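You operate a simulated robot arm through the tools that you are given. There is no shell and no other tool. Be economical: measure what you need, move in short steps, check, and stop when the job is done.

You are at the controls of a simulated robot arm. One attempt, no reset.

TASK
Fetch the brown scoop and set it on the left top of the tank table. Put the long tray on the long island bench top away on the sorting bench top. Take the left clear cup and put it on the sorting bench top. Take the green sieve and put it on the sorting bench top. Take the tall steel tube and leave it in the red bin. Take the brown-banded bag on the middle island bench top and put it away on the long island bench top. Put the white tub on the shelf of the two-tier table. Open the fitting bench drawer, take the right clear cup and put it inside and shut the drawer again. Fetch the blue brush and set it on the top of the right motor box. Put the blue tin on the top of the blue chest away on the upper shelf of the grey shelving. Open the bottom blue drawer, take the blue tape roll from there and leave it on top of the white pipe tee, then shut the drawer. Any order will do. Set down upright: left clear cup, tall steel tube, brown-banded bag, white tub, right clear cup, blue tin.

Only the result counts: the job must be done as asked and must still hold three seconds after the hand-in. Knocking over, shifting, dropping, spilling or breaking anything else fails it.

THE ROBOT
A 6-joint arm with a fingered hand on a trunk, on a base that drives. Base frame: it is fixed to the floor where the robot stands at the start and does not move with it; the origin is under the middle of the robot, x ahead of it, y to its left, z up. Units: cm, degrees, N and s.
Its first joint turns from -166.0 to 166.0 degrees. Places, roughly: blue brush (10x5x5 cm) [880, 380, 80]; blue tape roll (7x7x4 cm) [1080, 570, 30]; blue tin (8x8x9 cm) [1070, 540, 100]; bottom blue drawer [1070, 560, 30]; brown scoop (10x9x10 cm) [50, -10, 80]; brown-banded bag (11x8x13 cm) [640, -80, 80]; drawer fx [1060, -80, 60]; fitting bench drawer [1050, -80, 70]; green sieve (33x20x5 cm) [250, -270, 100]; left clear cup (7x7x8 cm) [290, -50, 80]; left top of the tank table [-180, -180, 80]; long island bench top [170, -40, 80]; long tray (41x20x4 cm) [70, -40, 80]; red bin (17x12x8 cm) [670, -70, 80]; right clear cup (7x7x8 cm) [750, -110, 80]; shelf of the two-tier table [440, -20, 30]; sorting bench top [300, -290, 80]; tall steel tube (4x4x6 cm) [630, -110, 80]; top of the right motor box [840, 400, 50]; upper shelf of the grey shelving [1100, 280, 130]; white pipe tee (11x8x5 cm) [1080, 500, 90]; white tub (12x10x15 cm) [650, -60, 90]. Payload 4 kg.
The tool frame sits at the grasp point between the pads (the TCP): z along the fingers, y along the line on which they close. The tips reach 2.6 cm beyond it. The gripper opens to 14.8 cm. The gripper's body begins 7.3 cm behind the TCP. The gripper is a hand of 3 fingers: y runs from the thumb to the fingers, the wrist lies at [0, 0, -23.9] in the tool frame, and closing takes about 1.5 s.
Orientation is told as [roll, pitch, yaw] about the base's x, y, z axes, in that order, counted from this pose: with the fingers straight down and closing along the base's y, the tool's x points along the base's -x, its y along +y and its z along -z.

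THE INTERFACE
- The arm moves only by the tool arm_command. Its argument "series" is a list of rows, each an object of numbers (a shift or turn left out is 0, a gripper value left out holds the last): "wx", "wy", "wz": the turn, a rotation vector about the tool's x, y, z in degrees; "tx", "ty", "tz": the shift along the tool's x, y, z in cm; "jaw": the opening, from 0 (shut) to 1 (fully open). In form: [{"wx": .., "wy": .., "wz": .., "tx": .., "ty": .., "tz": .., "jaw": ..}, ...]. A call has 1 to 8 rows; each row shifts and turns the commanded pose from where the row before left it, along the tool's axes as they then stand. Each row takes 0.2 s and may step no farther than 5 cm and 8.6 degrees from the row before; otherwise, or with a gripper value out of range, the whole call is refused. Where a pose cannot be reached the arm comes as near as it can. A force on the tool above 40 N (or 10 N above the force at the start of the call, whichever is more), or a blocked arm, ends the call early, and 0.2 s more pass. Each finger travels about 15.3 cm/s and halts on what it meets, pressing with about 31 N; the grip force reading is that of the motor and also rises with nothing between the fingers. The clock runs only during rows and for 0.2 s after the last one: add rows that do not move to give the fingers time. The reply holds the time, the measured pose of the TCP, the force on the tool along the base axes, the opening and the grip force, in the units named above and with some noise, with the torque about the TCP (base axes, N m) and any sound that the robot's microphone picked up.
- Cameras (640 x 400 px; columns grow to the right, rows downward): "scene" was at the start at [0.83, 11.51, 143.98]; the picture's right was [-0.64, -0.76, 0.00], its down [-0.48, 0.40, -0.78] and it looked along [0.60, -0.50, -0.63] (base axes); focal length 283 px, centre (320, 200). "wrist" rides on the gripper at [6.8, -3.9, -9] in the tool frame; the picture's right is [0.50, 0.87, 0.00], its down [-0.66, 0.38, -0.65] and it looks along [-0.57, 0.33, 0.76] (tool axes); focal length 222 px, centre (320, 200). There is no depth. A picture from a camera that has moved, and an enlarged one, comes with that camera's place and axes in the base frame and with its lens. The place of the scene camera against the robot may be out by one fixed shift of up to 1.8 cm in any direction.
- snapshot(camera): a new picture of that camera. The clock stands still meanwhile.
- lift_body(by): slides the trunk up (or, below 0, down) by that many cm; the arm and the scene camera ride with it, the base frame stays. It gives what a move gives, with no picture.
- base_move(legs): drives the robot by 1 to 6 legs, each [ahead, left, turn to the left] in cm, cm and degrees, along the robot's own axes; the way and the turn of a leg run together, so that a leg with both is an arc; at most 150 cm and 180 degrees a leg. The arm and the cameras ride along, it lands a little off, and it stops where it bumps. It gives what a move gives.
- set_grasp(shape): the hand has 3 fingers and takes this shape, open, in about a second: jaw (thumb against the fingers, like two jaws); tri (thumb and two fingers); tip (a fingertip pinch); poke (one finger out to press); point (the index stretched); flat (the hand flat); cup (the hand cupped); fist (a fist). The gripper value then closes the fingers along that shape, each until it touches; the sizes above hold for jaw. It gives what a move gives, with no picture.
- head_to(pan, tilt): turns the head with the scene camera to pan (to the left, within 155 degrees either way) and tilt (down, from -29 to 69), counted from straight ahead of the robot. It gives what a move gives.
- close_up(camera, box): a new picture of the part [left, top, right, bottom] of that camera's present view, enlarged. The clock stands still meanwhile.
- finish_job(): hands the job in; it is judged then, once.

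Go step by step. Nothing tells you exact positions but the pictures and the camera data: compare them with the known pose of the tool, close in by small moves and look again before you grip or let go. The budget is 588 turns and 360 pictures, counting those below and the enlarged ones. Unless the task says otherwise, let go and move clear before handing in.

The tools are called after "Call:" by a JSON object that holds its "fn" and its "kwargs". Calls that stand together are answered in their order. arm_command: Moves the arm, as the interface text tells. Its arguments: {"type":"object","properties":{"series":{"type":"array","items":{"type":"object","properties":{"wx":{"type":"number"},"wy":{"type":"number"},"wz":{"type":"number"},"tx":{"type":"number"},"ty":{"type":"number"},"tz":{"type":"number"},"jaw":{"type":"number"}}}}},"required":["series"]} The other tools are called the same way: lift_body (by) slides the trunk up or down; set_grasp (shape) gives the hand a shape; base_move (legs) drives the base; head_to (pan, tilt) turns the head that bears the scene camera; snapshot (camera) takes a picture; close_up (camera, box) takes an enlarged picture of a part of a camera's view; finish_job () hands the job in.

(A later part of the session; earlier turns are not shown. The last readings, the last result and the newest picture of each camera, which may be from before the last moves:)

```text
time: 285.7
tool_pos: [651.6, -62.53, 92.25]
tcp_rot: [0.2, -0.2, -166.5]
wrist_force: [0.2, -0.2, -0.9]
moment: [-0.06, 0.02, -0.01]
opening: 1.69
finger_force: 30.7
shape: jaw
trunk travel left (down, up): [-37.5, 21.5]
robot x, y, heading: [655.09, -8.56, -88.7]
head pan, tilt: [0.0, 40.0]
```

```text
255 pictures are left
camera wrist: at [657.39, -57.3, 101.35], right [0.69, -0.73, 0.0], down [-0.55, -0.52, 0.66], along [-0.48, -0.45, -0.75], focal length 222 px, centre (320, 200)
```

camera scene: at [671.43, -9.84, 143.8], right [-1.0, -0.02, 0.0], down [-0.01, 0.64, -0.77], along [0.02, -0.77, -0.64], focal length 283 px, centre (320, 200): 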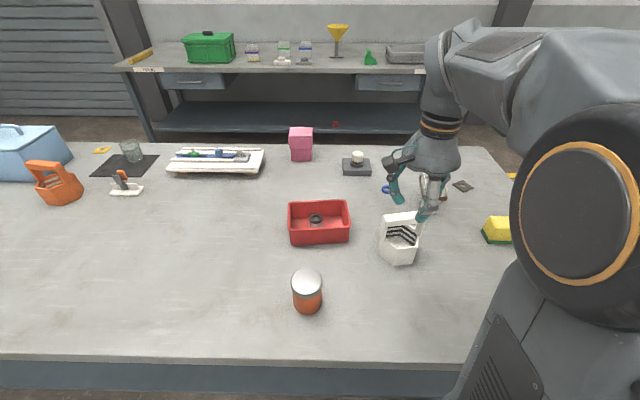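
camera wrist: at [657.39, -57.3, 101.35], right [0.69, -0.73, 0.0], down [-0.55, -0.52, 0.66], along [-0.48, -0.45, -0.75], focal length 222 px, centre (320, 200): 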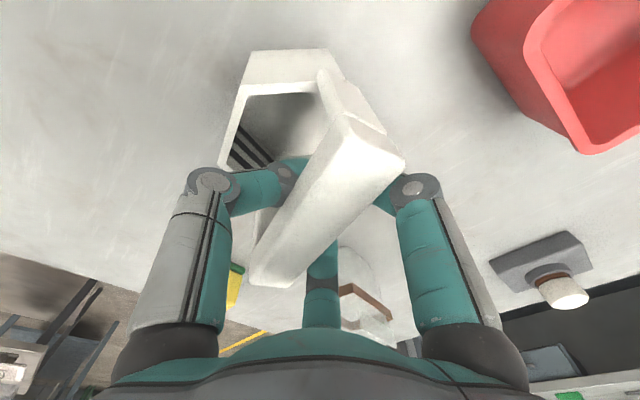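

Call:
{"fn": "arm_command", "kwargs": {"series": [{"tz": -1}, {"tz": -2}, {"tz": -3}, {"tz": -4}, {"tz": -4}, {"tz": -3}, {}]}}

Call:
{"fn": "snapshot", "kwargs": {"camera": "wrist"}}

Call:
{"fn": "snapshot", "kwargs": {"camera": "scene"}}

```text
time: 287.3
tool_pos: [651.7, -62.52, 109.38]
tcp_rot: [0.1, -0.2, -166.4]
wrist_force: [-0.4, 0.6, -0.6]
moment: [-0.02, -0.02, 0.01]
opening: 1.69
finger_force: 30.4
shape: jaw
trunk travel left (down, up): [-37.5, 21.5]
robot x, y, heading: [655.04, -8.37, -88.8]
head pan, tilt: [0.0, 40.0]
```

```text
254 pictures are left
camera wrist: at [657.36, -57.19, 118.4], right [0.69, -0.73, 0.0], down [-0.55, -0.52, 0.66], along [-0.48, -0.45, -0.75], focal length 222 px, centre (320, 200)
```

wrist: 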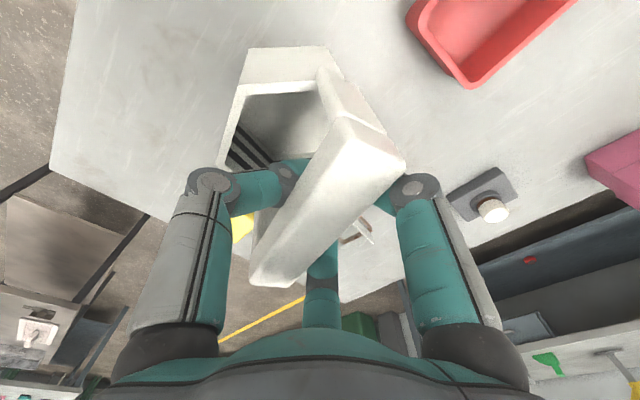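

```text
253 pictures are left
camera scene: at [671.41, -9.86, 143.8], right [-1.0, -0.02, 0.0], down [-0.01, 0.64, -0.77], along [0.02, -0.77, -0.64], focal length 283 px, centre (320, 200)
```

scene: 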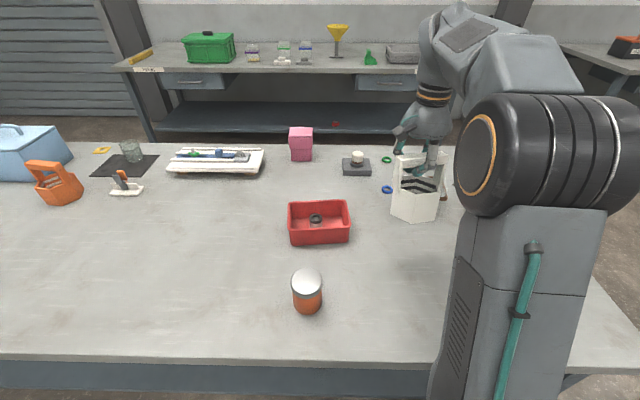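

Tub lifted. Now I inspect the two-tier table's shelf from nearby before deciding how to insert it.

Call:
{"fn": "base_move", "kwargs": {"legs": [[-38, 0, 0], [0, -85, 0]]}}

Call:
{"fn": "head_to", "kwargs": {"pan": -75, "tilt": 35}}

Call:
{"fn": "snapshot", "kwargs": {"camera": "scene"}}

```text
time: 293.8
tool_pos: [566.22, -26.24, 109.42]
tcp_rot: [0.2, -0.2, -166.2]
wrist_force: [1.0, -0.1, -1.4]
moment: [-0.03, 0.01, 0.02]
opening: 1.67
finger_force: 31.0
shape: jaw
trunk travel left (down, up): [-37.5, 21.5]
robot x, y, heading: [568.83, 27.91, -88.4]
head pan, tilt: [0.0, 40.0]
```

```text
time: 295.3
tool_pos: [566.18, -26.15, 109.53]
tcp_rot: [0.1, -0.1, -166.3]
wrist_force: [0.6, -0.2, -1.3]
moment: [-0.02, 0.0, 0.0]
opening: 1.71
finger_force: 31.1
shape: jaw
trunk travel left (down, up): [-37.5, 21.5]
robot x, y, heading: [569.57, 27.85, -88.6]
head pan, tilt: [-75.0, 35.0]
```

```text
252 pictures are left
camera scene: at [576.99, 32.54, 144.56], right [-0.28, 0.96, 0.0], down [0.55, 0.16, -0.82], along [-0.79, -0.23, -0.57], focal length 283 px, centre (320, 200)
```

scene: 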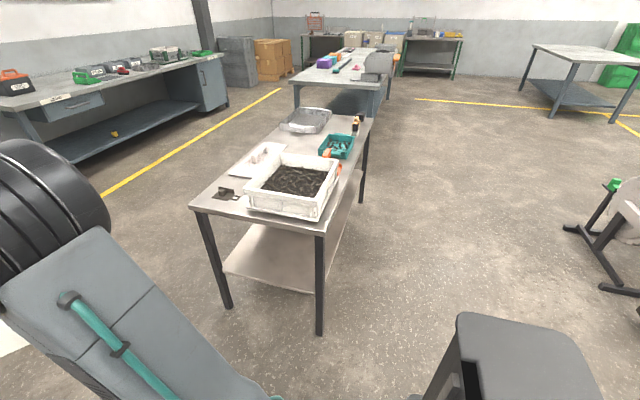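

The shelf (z≈30) is inset under the table top, so the tub must be held with the hand tilted along the handle bar. Plan: put the tub back on the middle island's left edge with its bar pointing away from the robot, regrip with ~60° tilt. First turn the tool 76°.

Call:
{"fn": "arm_command", "kwargs": {"series": [{"wz": -8.45}, {"wz": -8.45}, {"wz": -8.45}, {"wz": -8.45}, {"wz": -8.45}, {"wz": -8.45}, {"wz": -8.45}, {"wz": -8.45}]}}

Call:
{"fn": "arm_command", "kwargs": {"series": [{"wz": -8.45}, {}]}}

Call:
{"fn": "base_move", "kwargs": {"legs": [[0, 78, 0], [20, 0, 0]]}}

Call:
{"fn": "head_to", "kwargs": {"pan": 0, "tilt": 45}}

Call:
{"fn": "snapshot", "kwargs": {"camera": "scene"}}

Call:
{"fn": "snapshot", "kwargs": {"camera": "wrist"}}

```text
time: 297.1
tool_pos: [566.25, -26.22, 109.43]
tcp_rot: [0.0, -0.2, -98.5]
wrist_force: [-0.1, 1.3, -1.2]
moment: [0.01, -0.02, -0.01]
opening: 1.68
finger_force: 31.0
shape: jaw
trunk travel left (down, up): [-37.5, 21.5]
robot x, y, heading: [569.28, 28.06, -88.4]
head pan, tilt: [-75.0, 35.0]
```

```text
time: 297.7
tool_pos: [566.12, -26.27, 109.34]
tcp_rot: [-0.1, -0.1, -90.2]
wrist_force: [0.8, 0.1, -2.1]
moment: [0.02, -0.03, 0.03]
opening: 1.69
finger_force: 30.6
shape: jaw
trunk travel left (down, up): [-37.5, 21.5]
robot x, y, heading: [569.3, 27.77, -88.4]
head pan, tilt: [-75.0, 35.0]
```

```text
time: 303.1
tool_pos: [644.85, -44.52, 109.21]
tcp_rot: [-0.1, -0.1, -90.4]
wrist_force: [-0.1, -0.4, -2.5]
moment: [0.01, -0.02, -0.02]
opening: 1.68
finger_force: 31.2
shape: jaw
trunk travel left (down, up): [-37.5, 21.5]
robot x, y, heading: [647.97, 9.59, -88.4]
head pan, tilt: [-75.0, 35.0]
```

```text
time: 304.6
tool_pos: [644.79, -44.56, 109.36]
tcp_rot: [-0.1, -0.2, -90.3]
wrist_force: [0.5, -0.5, -1.8]
moment: [0.02, -0.05, 0.04]
opening: 1.7
finger_force: 30.5
shape: jaw
trunk travel left (down, up): [-37.5, 21.5]
robot x, y, heading: [648.11, 9.07, -88.7]
head pan, tilt: [0.0, 45.0]
```

```text
251 pictures are left
camera scene: at [664.37, 8.53, 143.08], right [-1.0, -0.02, 0.0], down [-0.02, 0.71, -0.71], along [0.02, -0.71, -0.71], focal length 283 px, centre (320, 200)
```

scene: 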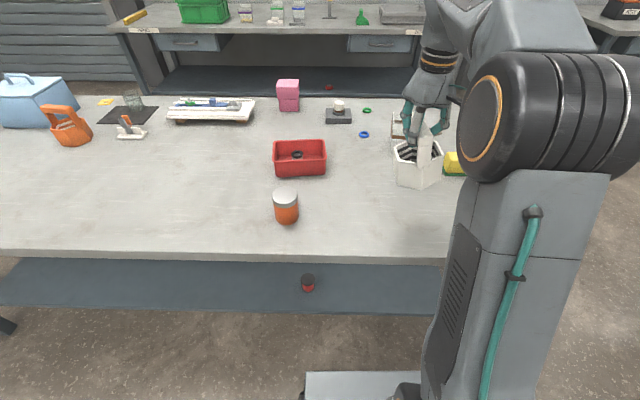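

```text
250 pictures are left
camera wrist: at [640.99, -37.84, 118.4], right [0.87, 0.5, 0.0], down [0.38, -0.66, 0.65], along [0.32, -0.57, -0.76], focal length 222 px, centre (320, 200)
```

wrist: 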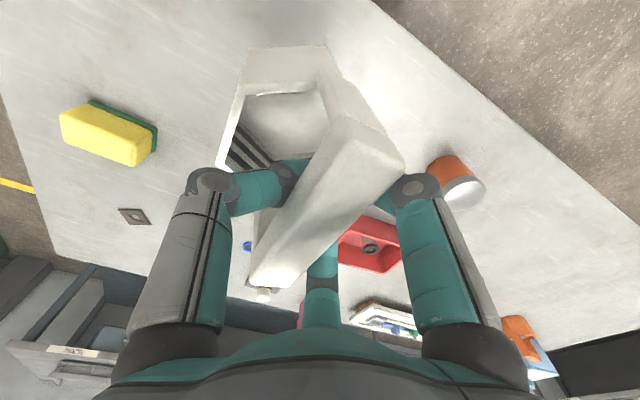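

Call:
{"fn": "arm_command", "kwargs": {"series": [{"tx": -3.5, "tz": 2}, {"tz": 4}, {"tz": 4}, {"tz": 4}, {"tz": 2}, {}]}}

Call:
{"fn": "arm_command", "kwargs": {"series": [{"tz": 0.4}, {"tz": 0.3}, {"tz": 0.2}, {"tz": 0.2}, {}]}}

```text
time: 306.0
tool_pos: [644.78, -48.12, 93.37]
tcp_rot: [0.0, 0.0, -90.4]
wrist_force: [-0.8, 0.1, -2.0]
moment: [-0.03, 0.0, -0.02]
opening: 1.69
finger_force: 30.9
shape: jaw
trunk travel left (down, up): [-37.5, 21.5]
robot x, y, heading: [648.15, 9.26, -88.5]
head pan, tilt: [0.0, 45.0]
```

```text
time: 307.2
tool_pos: [644.78, -48.2, 92.35]
tcp_rot: [-0.1, -0.2, -90.4]
wrist_force: [-1.3, 0.1, 4.1]
moment: [-0.05, -0.04, -0.03]
opening: 1.7
finger_force: 30.7
shape: jaw
trunk travel left (down, up): [-37.5, 21.5]
robot x, y, heading: [648.1, 8.72, -88.7]
head pan, tilt: [0.0, 45.0]
```

Call:
{"fn": "arm_command", "kwargs": {"series": [{"jaw": 0.4}, {"jaw": 0.65}, {}, {"tz": -4}, {"tz": -5}, {"tz": -4}, {}]}}

Call:
{"fn": "snapshot", "kwargs": {"camera": "wrist"}}

Call:
{"fn": "arm_command", "kwargs": {"series": [{"wy": -8.5}, {"wy": -8.5}, {"wy": -8.5}, {"wy": -8.5}, {"wy": -8.5}, {"wy": -8.5}, {"wy": -8.5}, {}]}}

Call:
{"fn": "snapshot", "kwargs": {"camera": "wrist"}}

Call:
{"fn": "snapshot", "kwargs": {"camera": "scene"}}

```text
time: 308.8
tool_pos: [644.83, -48.13, 105.15]
tcp_rot: [0.0, -0.1, -90.2]
wrist_force: [0.7, -1.1, -0.4]
moment: [0.0, 0.03, 0.0]
opening: 9.57
finger_force: 0.1
shape: jaw
trunk travel left (down, up): [-37.5, 21.5]
robot x, y, heading: [647.83, 9.38, -88.6]
head pan, tilt: [0.0, 45.0]
```

```text
249 pictures are left
camera wrist: at [641.03, -41.42, 114.26], right [0.87, 0.5, 0.0], down [0.38, -0.66, 0.65], along [0.32, -0.57, -0.76], focal length 222 px, centre (320, 200)
```

wrist: 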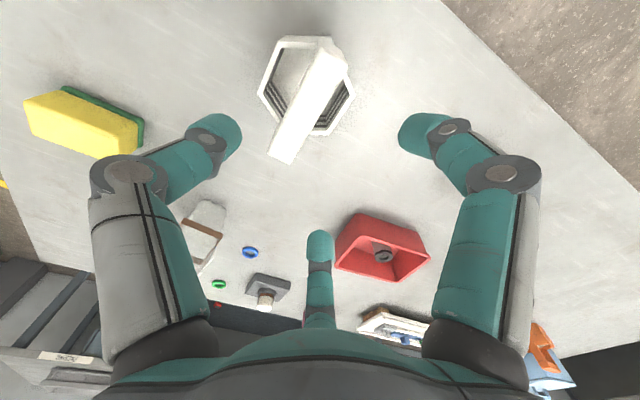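

```text
time: 310.6
tool_pos: [645.28, -47.92, 107.73]
tcp_rot: [-0.2, -57.3, -90.0]
wrist_force: [-0.1, 0.3, 0.1]
moment: [-0.03, -0.02, 0.0]
opening: 9.55
finger_force: 0.1
shape: jaw
out of reach, approached as far as the arm can: row 7
trunk travel left (down, up): [-37.5, 21.5]
robot x, y, heading: [648.11, 9.45, -88.9]
head pan, tilt: [0.0, 45.0]
```

```text
248 pictures are left
camera wrist: at [641.42, -36.79, 106.95], right [0.87, 0.27, -0.42], down [0.38, 0.2, 0.9], along [0.33, -0.94, 0.07], focal length 222 px, centre (320, 200)
```

wrist: 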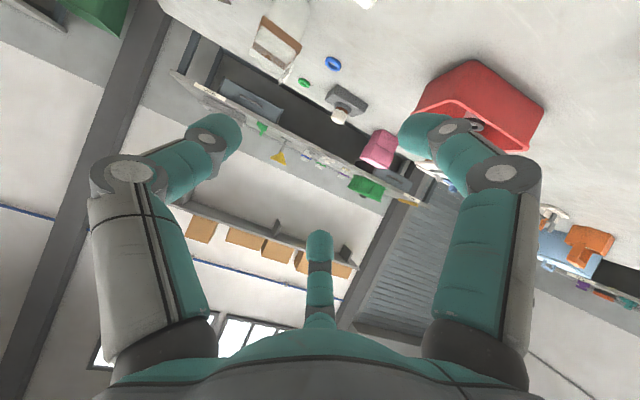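

```text
247 pictures are left
camera scene: at [664.38, 8.58, 143.07], right [-1.0, -0.02, 0.0], down [-0.02, 0.71, -0.71], along [0.02, -0.71, -0.71], focal length 283 px, centre (320, 200)
```

scene: 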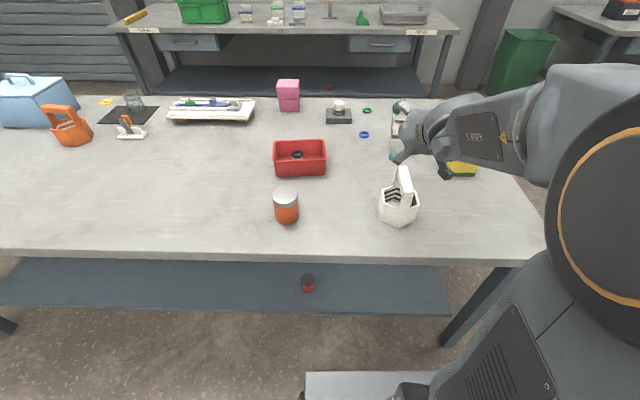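

Tilt works (slightly folded limit). I back the base 8 cm for room, then extend and lower over the bar.

Call:
{"fn": "base_move", "kwargs": {"legs": [[-9, 0, 0]]}}

Call:
{"fn": "arm_command", "kwargs": {"series": [{"tx": -2.2, "tz": 3.7}, {"tx": -2.3, "tz": 3.8}, {}]}}

Call:
{"fn": "snapshot", "kwargs": {"camera": "scene"}}

```text
time: 311.7
tool_pos: [645.07, -39.15, 107.78]
tcp_rot: [0.0, -57.3, -90.2]
wrist_force: [-0.1, -0.8, 0.0]
moment: [-0.04, -0.02, -0.02]
opening: 9.59
finger_force: 0.1
shape: jaw
trunk travel left (down, up): [-37.5, 21.5]
robot x, y, heading: [647.57, 18.02, -88.4]
head pan, tilt: [0.0, 45.0]
```

```text
time: 312.5
tool_pos: [644.92, -47.84, 107.4]
tcp_rot: [0.0, -57.2, -90.1]
wrist_force: [0.5, 0.5, 0.7]
moment: [0.01, 0.01, -0.02]
opening: 9.58
finger_force: 0.0
shape: jaw
trunk travel left (down, up): [-37.5, 21.5]
robot x, y, heading: [647.65, 18.92, -88.7]
head pan, tilt: [0.0, 45.0]
```

```text
246 pictures are left
camera scene: at [664.16, 17.49, 143.07], right [-1.0, -0.02, 0.0], down [-0.02, 0.71, -0.71], along [0.02, -0.71, -0.71], focal length 283 px, centre (320, 200)
```

scene: 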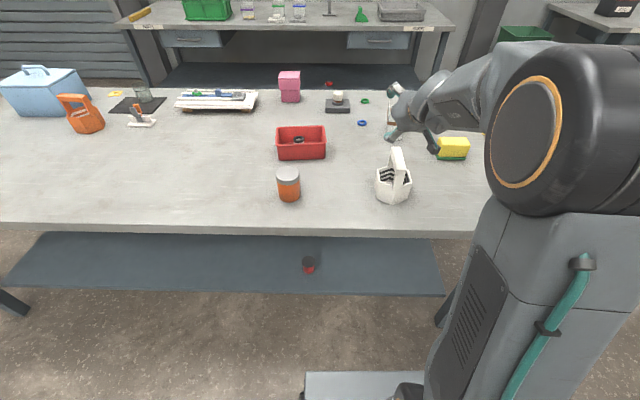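

Call:
{"fn": "arm_command", "kwargs": {"series": [{"tx": 3.8, "tz": 2.45}, {"tx": 3.8, "tz": 2.45}, {}]}}

Call:
{"fn": "snapshot", "kwargs": {"camera": "wrist"}}

Call:
{"fn": "close_up", "kwargs": {"camera": "scene", "box": [330, 90, 470, 220]}}

```text
time: 313.3
tool_pos: [645.78, -48.83, 103.73]
tcp_rot: [-0.1, -55.9, -90.2]
wrist_force: [1.1, -0.4, 0.2]
moment: [0.01, 0.01, 0.0]
opening: 9.59
finger_force: 0.0
shape: jaw
out of reach, approached as far as the arm can: row 1, 2
trunk travel left (down, up): [-37.5, 21.5]
robot x, y, heading: [647.67, 18.45, -88.6]
head pan, tilt: [0.0, 45.0]
```

```text
245 pictures are left
camera wrist: at [641.97, -37.57, 103.31], right [0.87, 0.28, -0.41], down [0.38, 0.17, 0.91], along [0.32, -0.95, 0.04], focal length 222 px, centre (320, 200)
```

wrist: 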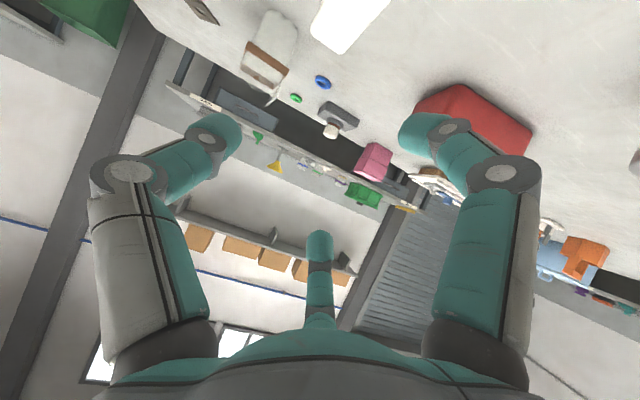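

```text
3.08 times, centred on (400, 155) of scene
camera zoom: at [664.16, 17.53, 143.07], right [-1.0, -0.02, 0.0], down [-0.02, 0.71, -0.71], along [0.02, -0.71, -0.71], focal length 871 px, centre (74, 338)
```

zoom: 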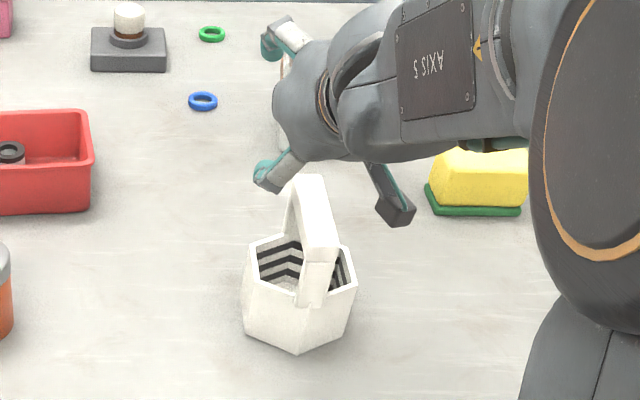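

The arm can't fold that way at this trunk height. I'll back off, lower the trunk so the forearm is flatter, then re-approach.

Call:
{"fn": "base_move", "kwargs": {"legs": [[-30, 0, 0]]}}

Call:
{"fn": "lift_body", "kwargs": {"by": -25}}

Call:
{"fn": "snapshot", "kwargs": {"camera": "scene"}}

```text
time: 315.3
tool_pos: [645.23, -18.98, 103.82]
tcp_rot: [-0.3, -55.8, -90.0]
wrist_force: [-0.1, -0.3, 0.9]
moment: [0.03, -0.01, 0.0]
opening: 9.6
finger_force: 0.0
shape: jaw
trunk travel left (down, up): [-37.5, 21.5]
robot x, y, heading: [646.67, 48.23, -88.6]
head pan, tilt: [0.0, 45.0]
```

```text
time: 317.9
tool_pos: [645.24, -18.95, 78.79]
tcp_rot: [-0.2, -55.8, -90.0]
wrist_force: [0.5, -0.2, -0.1]
moment: [0.01, -0.01, 0.03]
opening: 9.57
finger_force: 0.0
shape: jaw
trunk travel left (down, up): [-12.5, 46.5]
robot x, y, heading: [647.52, 48.41, -88.5]
head pan, tilt: [0.0, 45.0]
```

```text
243 pictures are left
camera scene: at [663.41, 47.5, 118.08], right [-1.0, -0.03, 0.0], down [-0.02, 0.71, -0.71], along [0.02, -0.71, -0.71], focal length 283 px, centre (320, 200)
```

scene: 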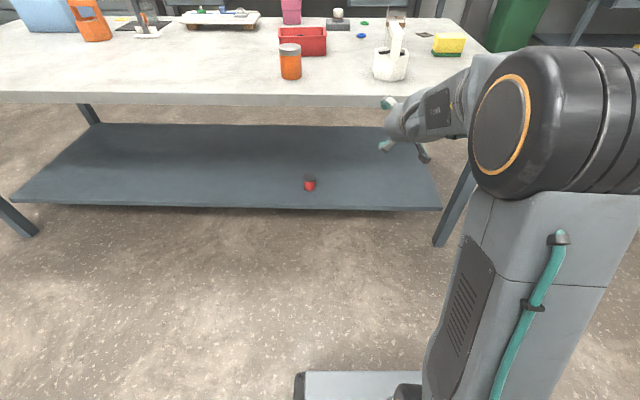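

Call:
{"fn": "arm_command", "kwargs": {"series": [{"tx": -4.1, "tz": -2.7}, {"tx": -4.1, "tz": -2.7}, {"tx": -4.1, "tz": -2.7}, {"tx": -4.1, "tz": -2.7}, {"tx": -4.1, "tz": -2.7}, {}]}}

```text
time: 319.3
tool_pos: [645.65, -19.33, 102.17]
tcp_rot: [-0.2, -55.9, -90.0]
wrist_force: [0.1, -0.4, -0.5]
moment: [-0.01, -0.01, 0.01]
opening: 9.57
finger_force: 0.1
shape: jaw
out of reach, approached as far as the arm can: row 1
trunk travel left (down, up): [-12.5, 46.5]
robot x, y, heading: [646.84, 48.21, -88.7]
head pan, tilt: [0.0, 45.0]
```

Call:
{"fn": "base_move", "kwargs": {"legs": [[28.5, 0, 0]]}}

Call:
{"fn": "snapshot", "kwargs": {"camera": "scene"}}

Call:
{"fn": "snapshot", "kwargs": {"camera": "wrist"}}

```text
time: 321.2
tool_pos: [646.35, -47.75, 102.06]
tcp_rot: [-0.2, -55.9, -90.0]
wrist_force: [-0.2, -0.2, 0.6]
moment: [0.02, 0.01, -0.04]
opening: 9.55
finger_force: 0.0
shape: jaw
trunk travel left (down, up): [-12.5, 46.5]
robot x, y, heading: [647.41, 19.78, -88.6]
head pan, tilt: [0.0, 45.0]
```

```text
242 pictures are left
camera scene: at [664.15, 19.09, 118.08], right [-1.0, -0.03, 0.0], down [-0.02, 0.71, -0.71], along [0.02, -0.71, -0.71], focal length 283 px, centre (320, 200)
```

scene: 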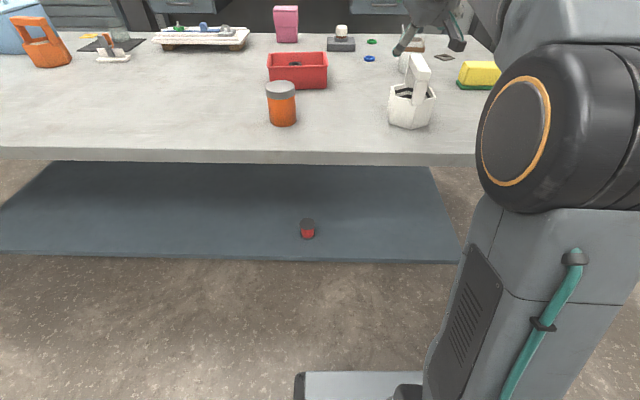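

```text
241 pictures are left
camera wrist: at [642.53, -36.51, 101.61], right [0.87, 0.28, -0.42], down [0.38, 0.17, 0.91], along [0.32, -0.94, 0.04], focal length 222 px, centre (320, 200)
```

wrist: 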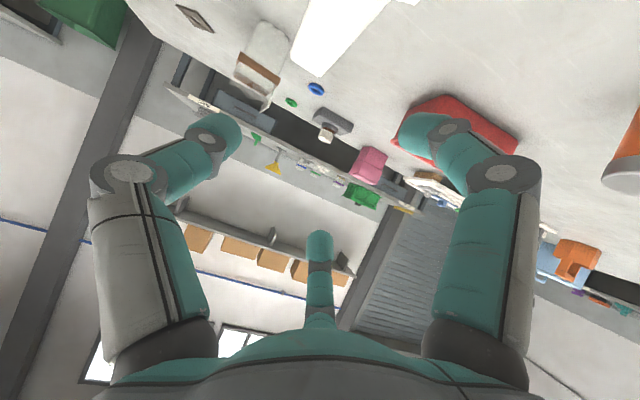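

Call:
{"fn": "arm_command", "kwargs": {"series": [{"ty": -2.7}, {"tx": 3.3, "tz": 2.24}, {}]}}

Call:
{"fn": "snapshot", "kwargs": {"camera": "wrist"}}

Call:
{"fn": "head_to", "kwargs": {"pan": 10, "tilt": 25}}

Call:
{"fn": "close_up", "kwargs": {"camera": "scene", "box": [380, 100, 580, 250]}}

```text
time: 322.1
tool_pos: [643.6, -47.84, 97.98]
tcp_rot: [-0.1, -55.9, -90.1]
wrist_force: [0.4, 0.3, -0.5]
moment: [-0.02, 0.0, -0.02]
opening: 9.57
finger_force: 0.0
shape: jaw
trunk travel left (down, up): [-12.5, 46.5]
robot x, y, heading: [647.64, 20.14, -88.5]
head pan, tilt: [0.0, 45.0]
```

```text
240 pictures are left
camera wrist: at [639.83, -36.51, 97.58], right [0.87, 0.28, -0.42], down [0.38, 0.17, 0.91], along [0.32, -0.94, 0.04], focal length 222 px, centre (320, 200)
```

wrist: 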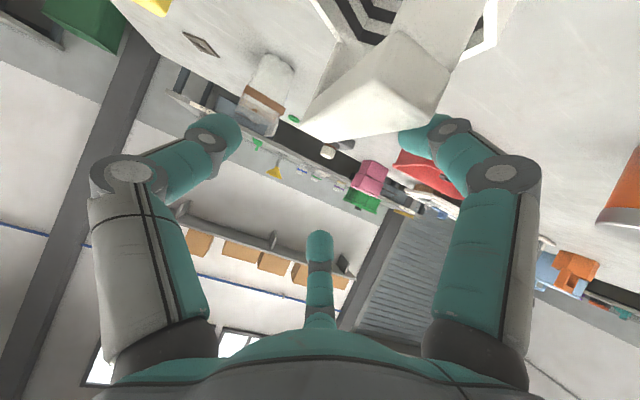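

```text
time: 322.9
tool_pos: [643.58, -47.79, 98.06]
tcp_rot: [-0.2, -55.9, -90.0]
wrist_force: [0.4, -0.2, -0.8]
moment: [-0.01, 0.0, 0.03]
opening: 9.6
finger_force: 0.2
shape: jaw
trunk travel left (down, up): [-12.5, 46.5]
robot x, y, heading: [647.8, 19.75, -88.2]
head pan, tilt: [10.0, 25.0]
```

```text
2.67 times, centred on (480, 175) of scene
camera zoom: at [665.77, 18.18, 121.13], right [-0.98, -0.2, 0.0], down [-0.08, 0.41, -0.91], along [0.18, -0.89, -0.42], focal length 755 px, centre (-107, 267)
```

zoom: 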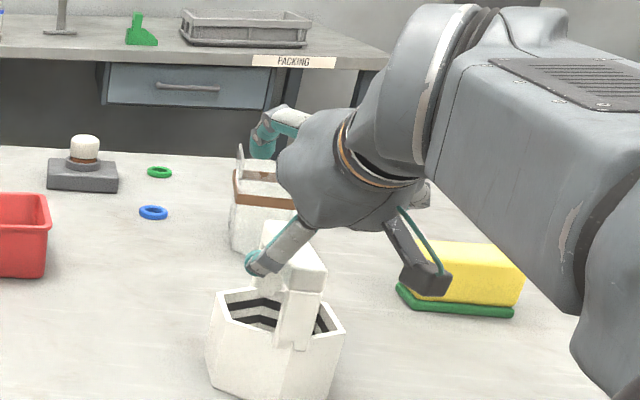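

Call:
{"fn": "arm_command", "kwargs": {"series": [{"ty": -0.7, "tx": 2, "tz": 1.4}, {"tx": 2.1, "tz": 1.4}, {}]}}

Call:
{"fn": "snapshot", "kwargs": {"camera": "wrist"}}

Call:
{"fn": "close_up", "kwargs": {"camera": "scene", "box": [400, 130, 540, 250]}}

```text
time: 323.7
tool_pos: [642.93, -47.8, 93.23]
tcp_rot: [-0.3, -55.9, -90.2]
wrist_force: [0.3, -0.4, -0.5]
moment: [0.02, 0.01, 0.01]
opening: 9.59
finger_force: 0.0
shape: jaw
trunk travel left (down, up): [-12.5, 46.5]
robot x, y, heading: [647.78, 19.81, -88.7]
head pan, tilt: [10.0, 25.0]
```

```text
238 pictures are left
camera wrist: at [639.12, -36.51, 92.67], right [0.87, 0.28, -0.42], down [0.38, 0.17, 0.91], along [0.32, -0.94, 0.04], focal length 222 px, centre (320, 200)
```

wrist: 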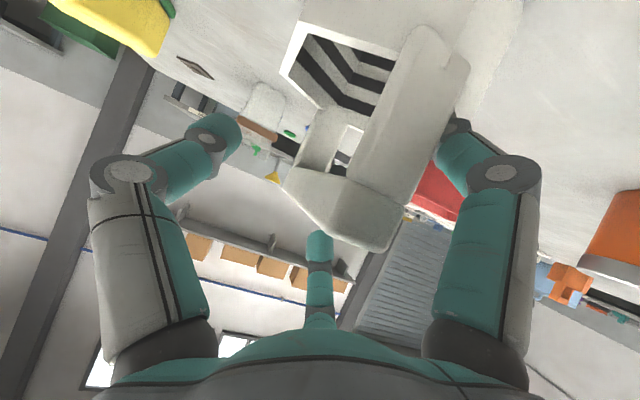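

```text
3.33 times, centred on (470, 190) of scene
camera zoom: at [665.77, 18.18, 121.13], right [-0.98, -0.2, 0.0], down [-0.08, 0.41, -0.91], along [0.18, -0.89, -0.42], focal length 943 px, centre (-180, 233)
```

zoom: 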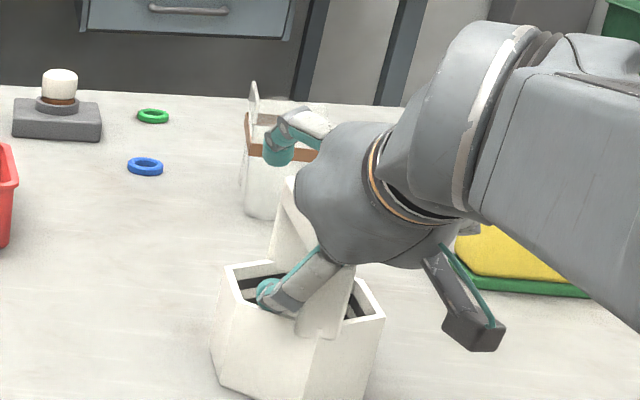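

Call:
{"fn": "arm_command", "kwargs": {"series": [{"jaw": 0.4}, {"jaw": 0.2}, {"jaw": 0}, {}, {}, {}, {}, {}]}}

Call:
{"fn": "close_up", "kwargs": {"camera": "scene", "box": [400, 130, 540, 250]}}

Call:
{"fn": "snapshot", "kwargs": {"camera": "wrist"}}

```text
time: 325.5
tool_pos: [642.94, -47.75, 93.26]
tcp_rot: [-0.2, -56.0, -90.0]
wrist_force: [-0.6, -1.9, 9.2]
moment: [-0.8, -0.08, -0.01]
opening: 2.68
finger_force: 31.0
shape: jaw
trunk travel left (down, up): [-12.5, 46.5]
robot x, y, heading: [647.51, 19.48, -88.3]
head pan, tilt: [10.0, 25.0]
```

```text
3.33 times, centred on (470, 190) of scene
camera zoom: at [665.77, 18.24, 121.14], right [-0.98, -0.2, 0.0], down [-0.08, 0.41, -0.91], along [0.18, -0.89, -0.42], focal length 943 px, centre (-180, 233)
```

zoom: 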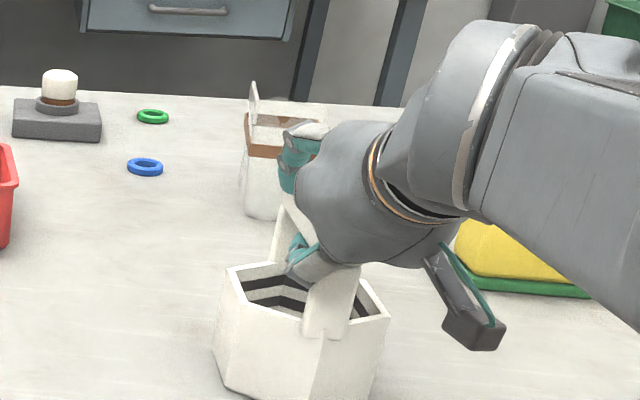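

```text
235 pictures are left
camera wrist: at [639.12, -36.47, 92.76], right [0.87, 0.28, -0.42], down [0.38, 0.17, 0.91], along [0.32, -0.94, 0.05], focal length 222 px, centre (320, 200)
```

wrist: 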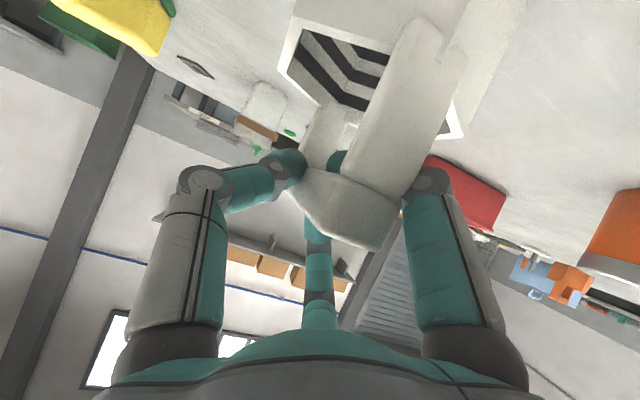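

Call:
{"fn": "arm_command", "kwargs": {"series": [{"tx": -1.2, "tz": -0.8}, {"tx": -2, "tz": -1.35}, {"tx": -3, "tz": -2}, {}, {}]}}

Call:
{"fn": "close_up", "kwargs": {"camera": "scene", "box": [380, 100, 580, 250]}}

Call:
{"fn": "snapshot", "kwargs": {"camera": "wrist"}}

```text
time: 326.7
tool_pos: [642.91, -47.74, 100.65]
tcp_rot: [-0.2, -55.9, -89.9]
wrist_force: [0.4, -0.1, -1.6]
moment: [-0.06, -0.01, -0.01]
opening: 2.01
finger_force: 31.0
shape: jaw
trunk travel left (down, up): [-12.5, 46.5]
robot x, y, heading: [647.9, 19.72, -88.4]
head pan, tilt: [10.0, 25.0]
```

```text
2.67 times, centred on (480, 175) of scene
camera zoom: at [665.77, 18.17, 121.13], right [-0.98, -0.2, 0.0], down [-0.08, 0.41, -0.91], along [0.18, -0.89, -0.42], focal length 755 px, centre (-107, 267)
```

zoom: 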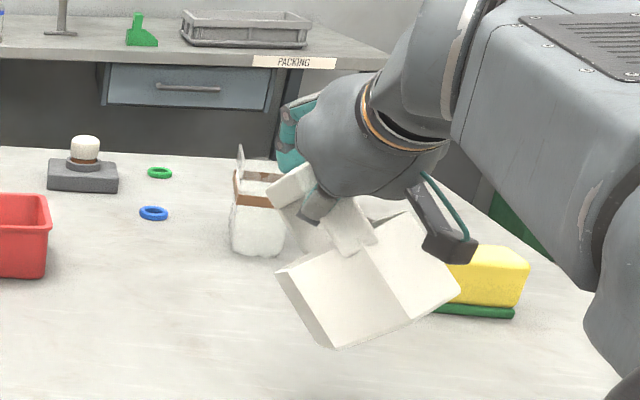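

```text
233 pictures are left
camera wrist: at [639.06, -36.56, 100.09], right [0.87, 0.28, -0.42], down [0.38, 0.17, 0.91], along [0.32, -0.94, 0.04], focal length 222 px, centre (320, 200)
```

wrist: 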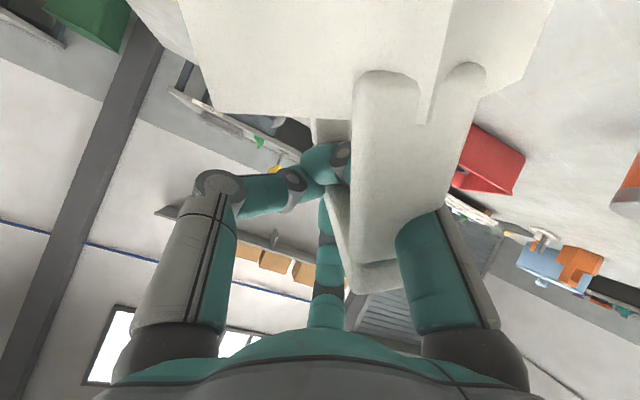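

The tub swung in the grip so its bar lies along the fingers (about 34° tilt). Tilting the tool further to horizontal should bring it upright; try.

Call:
{"fn": "arm_command", "kwargs": {"series": [{"tx": -2, "tz": -1.3}, {"wy": -8.5}, {"wy": -8.5}, {"wy": -8.5}, {"wy": -8.5}, {}]}}

Call:
{"fn": "snapshot", "kwargs": {"camera": "scene"}}

Call:
{"fn": "snapshot", "kwargs": {"camera": "wrist"}}

```text
time: 328.1
tool_pos: [643.58, -48.35, 105.8]
tcp_rot: [-0.7, -83.0, -89.5]
wrist_force: [-0.2, -0.2, -0.6]
moment: [0.0, 0.0, 0.02]
opening: 1.68
finger_force: 31.4
shape: jaw
out of reach, approached as far as the arm can: row 4, 5
trunk travel left (down, up): [-12.5, 46.5]
robot x, y, heading: [647.52, 19.98, -88.6]
head pan, tilt: [10.0, 25.0]
```

```text
232 pictures are left
camera scene: at [665.77, 18.18, 121.14], right [-0.98, -0.2, 0.0], down [-0.08, 0.41, -0.91], along [0.18, -0.89, -0.42], focal length 283 px, centre (320, 200)
```

scene: 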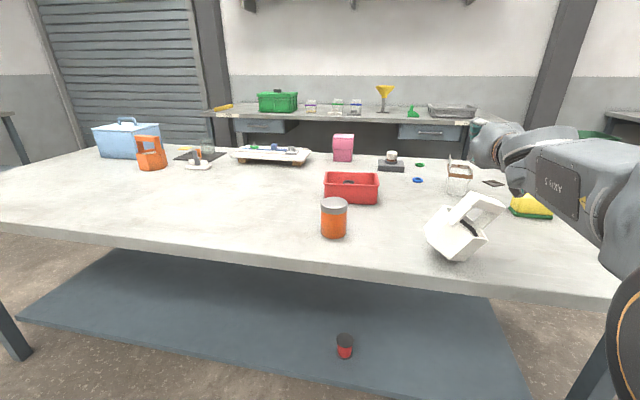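

```text
231 pictures are left
camera wrist: at [639.72, -38.68, 100.14], right [0.87, 0.06, -0.5], down [0.38, 0.57, 0.73], along [0.32, -0.82, 0.47], focal length 222 px, centre (320, 200)
```

wrist: 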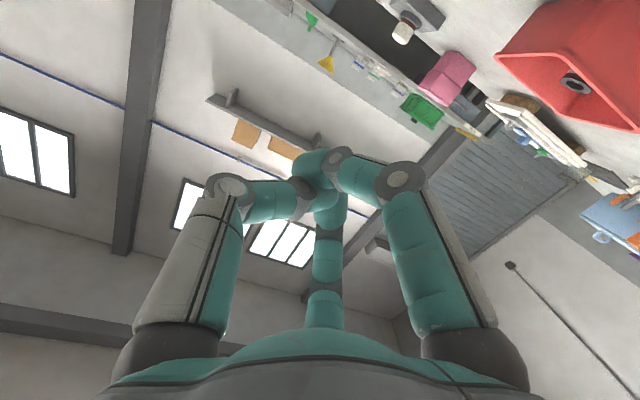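

The tub slipped from the fingers. I hold still and see how it comes to rest.

Call:
{"fn": "arm_command", "kwargs": {"series": [{}, {}, {}, {}]}}

Call:
{"fn": "close_up", "kwargs": {"camera": "scene", "box": [380, 130, 540, 280]}}

```text
time: 329.1
tool_pos: [643.62, -48.51, 105.7]
tcp_rot: [-0.5, -83.0, -89.7]
wrist_force: [0.5, -0.9, 0.1]
moment: [-0.03, -0.02, 0.0]
opening: 1.66
finger_force: 31.0
shape: jaw
trunk travel left (down, up): [-12.5, 46.5]
robot x, y, heading: [647.84, 19.73, -88.5]
head pan, tilt: [10.0, 25.0]
```

```text
2.67 times, centred on (460, 205) of scene
camera zoom: at [665.77, 18.18, 121.13], right [-0.98, -0.2, 0.0], down [-0.08, 0.41, -0.91], along [0.18, -0.89, -0.42], focal length 755 px, centre (-53, 187)
```

zoom: 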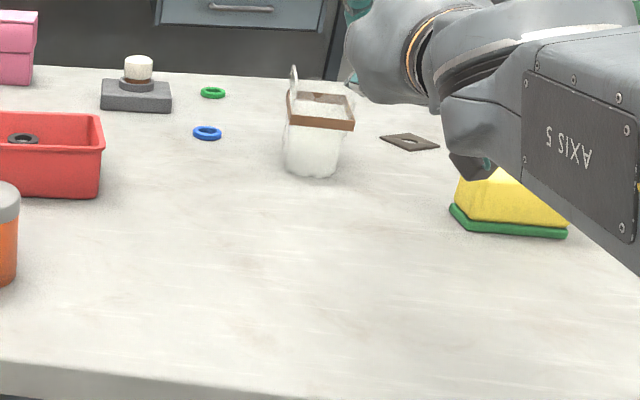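

The tub rolled away off the bench; I look for it on the floor.

Call:
{"fn": "head_to", "kwargs": {"pan": 0, "tilt": 60}}

Call:
{"fn": "snapshot", "kwargs": {"camera": "scene"}}

```text
time: 330.1
tool_pos: [643.54, -48.48, 105.56]
tcp_rot: [-0.4, -83.0, -89.9]
wrist_force: [0.9, 0.1, -0.7]
moment: [-0.01, -0.01, 0.01]
opening: 1.67
finger_force: 30.9
shape: jaw
trunk travel left (down, up): [-12.5, 46.5]
robot x, y, heading: [647.28, 19.91, -88.3]
head pan, tilt: [0.0, 60.0]
```

```text
229 pictures are left
camera scene: at [664.11, 20.54, 116.13], right [-1.0, -0.03, 0.0], down [-0.02, 0.87, -0.5], along [0.01, -0.5, -0.87], focal length 283 px, centre (320, 200)
```

scene: 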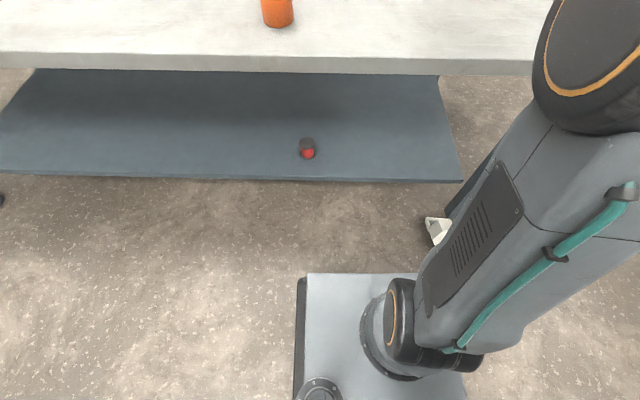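

The tub lies on the floor near (616,-31). I back off, return the tool to pointing down, and view it.

Call:
{"fn": "base_move", "kwargs": {"legs": [[-45, 0, 0]]}}

Call:
{"fn": "arm_command", "kwargs": {"series": [{"wy": 8.5, "jaw": 0.5}, {"wy": 8.5}, {"wy": 8.5}, {"wy": 8.5}, {"wy": 8.5}, {"wy": 8.5}, {"wy": 8.5}, {"wy": 8.5}]}}

Call:
{"fn": "arm_command", "kwargs": {"series": [{"wy": 8.5}, {"wy": 8.5}, {}]}}

Call:
{"fn": "head_to", "kwargs": {"pan": -20, "tilt": 50}}

Call:
{"fn": "snapshot", "kwargs": {"camera": "scene"}}

```text
time: 332.8
tool_pos: [642.44, -3.4, 105.75]
tcp_rot: [-0.3, -82.9, -89.8]
wrist_force: [0.9, -0.5, 0.1]
moment: [0.01, -0.04, -0.02]
opening: 1.67
finger_force: 30.9
shape: jaw
trunk travel left (down, up): [-12.5, 46.5]
robot x, y, heading: [646.38, 64.94, -88.2]
head pan, tilt: [0.0, 60.0]
```

```text
time: 334.6
tool_pos: [645.21, 3.03, 98.6]
tcp_rot: [-1.3, -19.0, -85.9]
wrist_force: [-0.7, -0.8, -0.6]
moment: [-0.05, 0.03, 0.01]
opening: 7.4
finger_force: 0.0
shape: jaw
out of reach, approached as far as the arm can: row 1, 6, 7, 8
trunk travel left (down, up): [-12.5, 46.5]
robot x, y, heading: [646.9, 65.25, -88.8]
head pan, tilt: [0.0, 60.0]
```

```text
time: 335.4
tool_pos: [645.05, 3.01, 98.64]
tcp_rot: [-1.2, -19.1, -86.1]
wrist_force: [0.2, 0.8, 0.0]
moment: [-0.01, 0.0, -0.01]
opening: 7.41
finger_force: 0.1
shape: jaw
out of reach, approached as far as the arm can: row 1, 2
trunk travel left (down, up): [-12.5, 46.5]
robot x, y, heading: [646.23, 65.24, -88.5]
head pan, tilt: [0.0, 60.0]
```

```text
time: 336.2
tool_pos: [645.22, 2.98, 98.73]
tcp_rot: [-1.2, -19.1, -86.0]
wrist_force: [-0.4, 0.1, 0.2]
moment: [-0.01, 0.0, 0.02]
opening: 7.41
finger_force: 0.2
shape: jaw
trunk travel left (down, up): [-12.5, 46.5]
robot x, y, heading: [646.62, 65.34, -88.7]
head pan, tilt: [-20.0, 50.0]
```

```text
228 pictures are left
camera scene: at [660.34, 65.01, 117.38], right [-0.95, 0.32, 0.0], down [0.24, 0.73, -0.64], along [-0.2, -0.61, -0.77], focal length 283 px, centre (320, 200)
```

scene: 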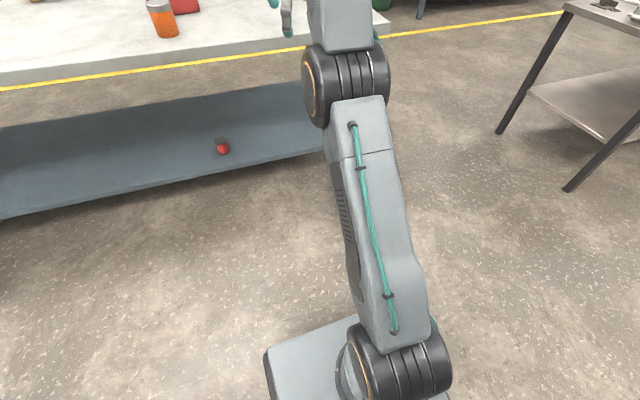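

Call:
{"fn": "arm_command", "kwargs": {"series": [{"tx": 4.5, "tz": 2}, {"tx": 4.5, "tz": 2}, {"tx": 4.5, "tz": 2}, {"tx": 4, "tz": 2}, {"tz": 3}, {"tz": 3}, {}]}}

Call:
{"fn": "snapshot", "kwargs": {"camera": "scene"}}

```text
time: 337.8
tool_pos: [644.97, 4.16, 89.7]
tcp_rot: [-1.1, -19.1, -86.1]
wrist_force: [0.2, -0.5, 0.1]
moment: [-0.03, 0.03, 0.03]
opening: 7.37
finger_force: 0.1
shape: jaw
out of reach, approached as far as the arm can: row 1, 2, 3
trunk travel left (down, up): [-12.5, 46.5]
robot x, y, heading: [646.73, 65.01, -88.5]
head pan, tilt: [-20.0, 50.0]
```

```text
227 pictures are left
camera scene: at [660.33, 65.02, 117.38], right [-0.95, 0.32, 0.0], down [0.24, 0.73, -0.64], along [-0.2, -0.61, -0.77], focal length 283 px, centre (320, 200)
```

scene: 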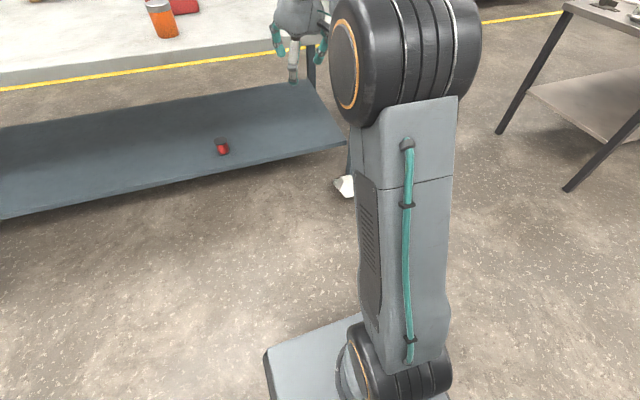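

Call:
{"fn": "arm_command", "kwargs": {"series": [{"wy": 8.5}, {"wy": 8.5}, {"wy": 2}, {"tx": 4, "tz": 3}, {"tx": 4, "tz": 3}, {"tx": 4, "tz": 3}, {"tz": 4}, {}]}}

Call:
{"fn": "head_to", "kwargs": {"pan": -30, "tilt": 45}}

Call:
{"fn": "snapshot", "kwargs": {"camera": "scene"}}

```text
time: 339.6
tool_pos: [643.83, 16.11, 76.71]
tcp_rot: [-1.3, -0.2, -86.3]
wrist_force: [0.7, 0.1, -0.3]
moment: [-0.02, 0.04, 0.01]
opening: 7.4
finger_force: 0.0
shape: jaw
trunk travel left (down, up): [-12.5, 46.5]
robot x, y, heading: [646.81, 65.22, -88.4]
head pan, tilt: [-20.0, 50.0]
```

```text
time: 340.4
tool_pos: [643.8, 16.09, 76.65]
tcp_rot: [-1.2, -0.2, -86.4]
wrist_force: [0.1, 0.0, 0.7]
moment: [-0.04, 0.01, 0.05]
opening: 7.38
finger_force: 0.0
shape: jaw
trunk travel left (down, up): [-12.5, 46.5]
robot x, y, heading: [646.66, 64.95, -88.4]
head pan, tilt: [-30.0, 45.0]
```

```text
226 pictures are left
camera scene: at [658.9, 65.17, 118.07], right [-0.88, 0.48, 0.0], down [0.34, 0.62, -0.71], along [-0.34, -0.62, -0.71], focal length 283 px, centre (320, 200)
```

scene: 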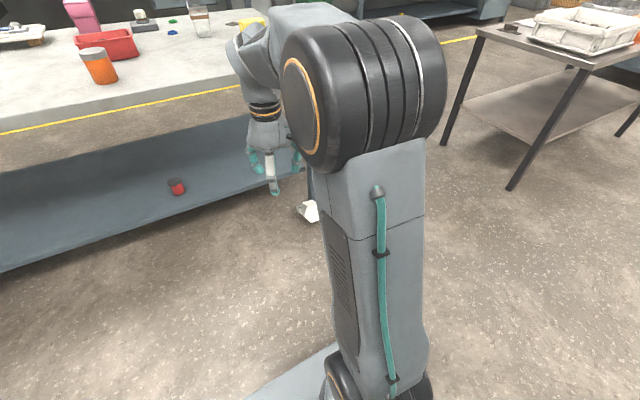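

Call:
{"fn": "base_move", "kwargs": {"legs": [[0, -42, 0]]}}

Call:
{"fn": "head_to", "kwargs": {"pan": 0, "tilt": 50}}

Call:
{"fn": "snapshot", "kwargs": {"camera": "scene"}}

```text
time: 342.9
tool_pos: [602.04, 14.93, 76.71]
tcp_rot: [-1.2, -0.1, -86.2]
wrist_force: [0.4, 0.1, 0.5]
moment: [0.0, -0.03, -0.03]
opening: 7.42
finger_force: 0.0
shape: jaw
trunk travel left (down, up): [-12.5, 46.5]
robot x, y, heading: [604.5, 63.8, -88.4]
head pan, tilt: [-30.0, 45.0]
```

```text
time: 343.9
tool_pos: [601.98, 14.96, 76.69]
tcp_rot: [-1.2, -0.2, -86.2]
wrist_force: [-0.6, -1.1, 0.4]
moment: [0.01, 0.0, -0.01]
opening: 7.41
finger_force: 0.1
shape: jaw
trunk travel left (down, up): [-12.5, 46.5]
robot x, y, heading: [604.69, 63.46, -88.3]
head pan, tilt: [0.0, 50.0]
```

```text
225 pictures are left
camera scene: at [621.03, 63.49, 117.39], right [-1.0, -0.03, 0.0], down [-0.02, 0.77, -0.64], along [0.02, -0.64, -0.77], focal length 283 px, centre (320, 200)
```

scene: 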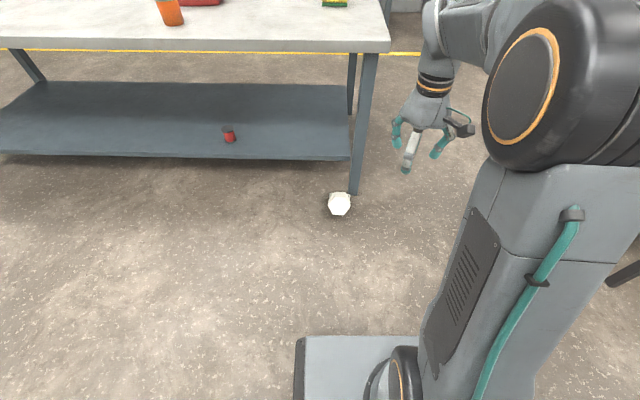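

Call:
{"fn": "close_up", "kwargs": {"camera": "scene", "box": [300, 170, 380, 230]}}

```text
6.67 times, centred on (340, 200) of scene
camera zoom: at [621.03, 63.49, 117.39], right [-1.0, -0.03, 0.0], down [-0.02, 0.77, -0.64], along [0.02, -0.64, -0.77], focal length 1887 px, centre (187, 200)
```

zoom: 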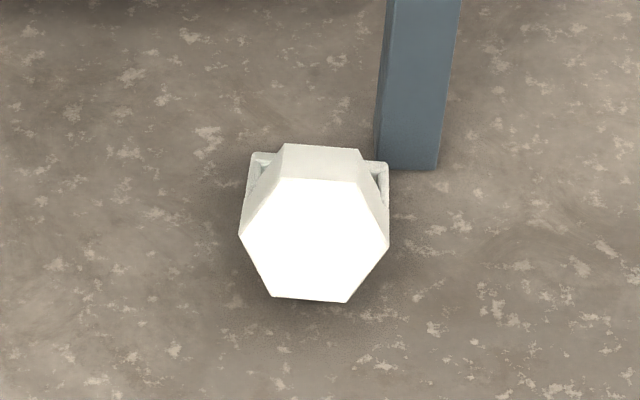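

The tub lies on its side on the floor (bottom towards me, handle away). Before choosing the regrip, I test in free air whether the arm can hold the tool near-horizontal at low height with the trunk fully down.

Call:
{"fn": "lift_body", "kwargs": {"by": -12.5}}

Call:
{"fn": "arm_command", "kwargs": {"series": [{"wy": -8.5, "tx": -3}, {"wy": -8.5, "tx": -3}, {"wy": -8.5, "tx": -3}, {"wy": -8.5, "tx": -2, "tz": 2}, {"wy": -8.5, "tz": 3}, {"wy": -8.5, "tz": 3}, {"wy": -8.5, "tz": 3}, {"wy": -8.5, "tz": 3}]}}

Call:
{"fn": "arm_command", "kwargs": {"series": [{"wy": -8.5, "tz": 2}, {"wy": -8.5, "tz": 2}, {"tx": 3}, {"tx": 3}, {"tx": 3}, {"tx": 3}, {"tx": 3}, {}]}}

```text
time: 345.4
tool_pos: [601.91, 14.78, 64.23]
tcp_rot: [-1.3, -0.3, -86.2]
wrist_force: [0.4, -0.4, 0.7]
moment: [0.01, 0.0, -0.01]
opening: 7.4
finger_force: 0.1
shape: jaw
trunk travel left (down, up): [0.0, 59.0]
robot x, y, heading: [604.76, 63.63, -88.1]
head pan, tilt: [0.0, 50.0]
```

```text
time: 347.2
tool_pos: [599.35, -2.15, 60.37]
tcp_rot: [-12.8, -53.2, -83.8]
wrist_force: [0.8, 0.8, 1.0]
moment: [0.03, 0.02, -0.01]
opening: 7.41
finger_force: 0.0
shape: jaw
out of reach, approached as far as the arm can: row 6, 7, 8
trunk travel left (down, up): [0.0, 59.0]
robot x, y, heading: [604.68, 63.89, -88.1]
head pan, tilt: [0.0, 50.0]
```

```text
time: 349.0
tool_pos: [597.3, -0.53, 44.32]
tcp_rot: [-21.9, -69.5, -73.6]
wrist_force: [1.3, 0.3, 0.5]
moment: [0.04, -0.01, 0.01]
opening: 7.41
finger_force: 0.2
shape: jaw
trunk travel left (down, up): [0.0, 59.0]
robot x, y, heading: [604.65, 63.66, -88.5]
head pan, tilt: [0.0, 50.0]
```

Good – at low height the arm reaches ~70° tilt. So I can pick the tub by a handle leg from above and then tilt the hand to horizontal, which brings the tub upright. Restore tool-down first.

Call:
{"fn": "arm_command", "kwargs": {"series": [{"tx": -4}, {"tx": -4}, {"tx": -4}, {"wy": 8.5}, {"wy": 8.5}, {"wy": 8.5}, {"wy": 8.5}, {"wy": 8.5}]}}

Call:
{"fn": "arm_command", "kwargs": {"series": [{"wy": 8.5, "tx": 2}, {"wy": 8.5, "tx": 2}, {"wy": 8.5, "tx": 2}, {"wy": 8.5, "tx": 2}, {"wy": 8.5, "tx": 2}, {}]}}

```text
time: 350.8
tool_pos: [600.63, -4.71, 54.67]
tcp_rot: [-4.8, -45.2, -86.7]
wrist_force: [-0.5, 0.2, -0.1]
moment: [0.01, -0.02, 0.02]
opening: 7.37
finger_force: 0.0
shape: jaw
out of reach, approached as far as the arm can: row 6, 7, 8
trunk travel left (down, up): [0.0, 59.0]
robot x, y, heading: [604.55, 63.55, -88.3]
head pan, tilt: [0.0, 50.0]
```

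```text
time: 352.2
tool_pos: [600.83, 3.44, 50.28]
tcp_rot: [-3.4, -2.8, -90.0]
wrist_force: [0.0, -1.3, -0.3]
moment: [-0.04, -0.04, 0.02]
opening: 7.41
finger_force: 0.1
shape: jaw
out of reach, approached as far as the arm can: row 1
trunk travel left (down, up): [0.0, 59.0]
robot x, y, heading: [604.7, 63.88, -88.2]
head pan, tilt: [0.0, 50.0]
```

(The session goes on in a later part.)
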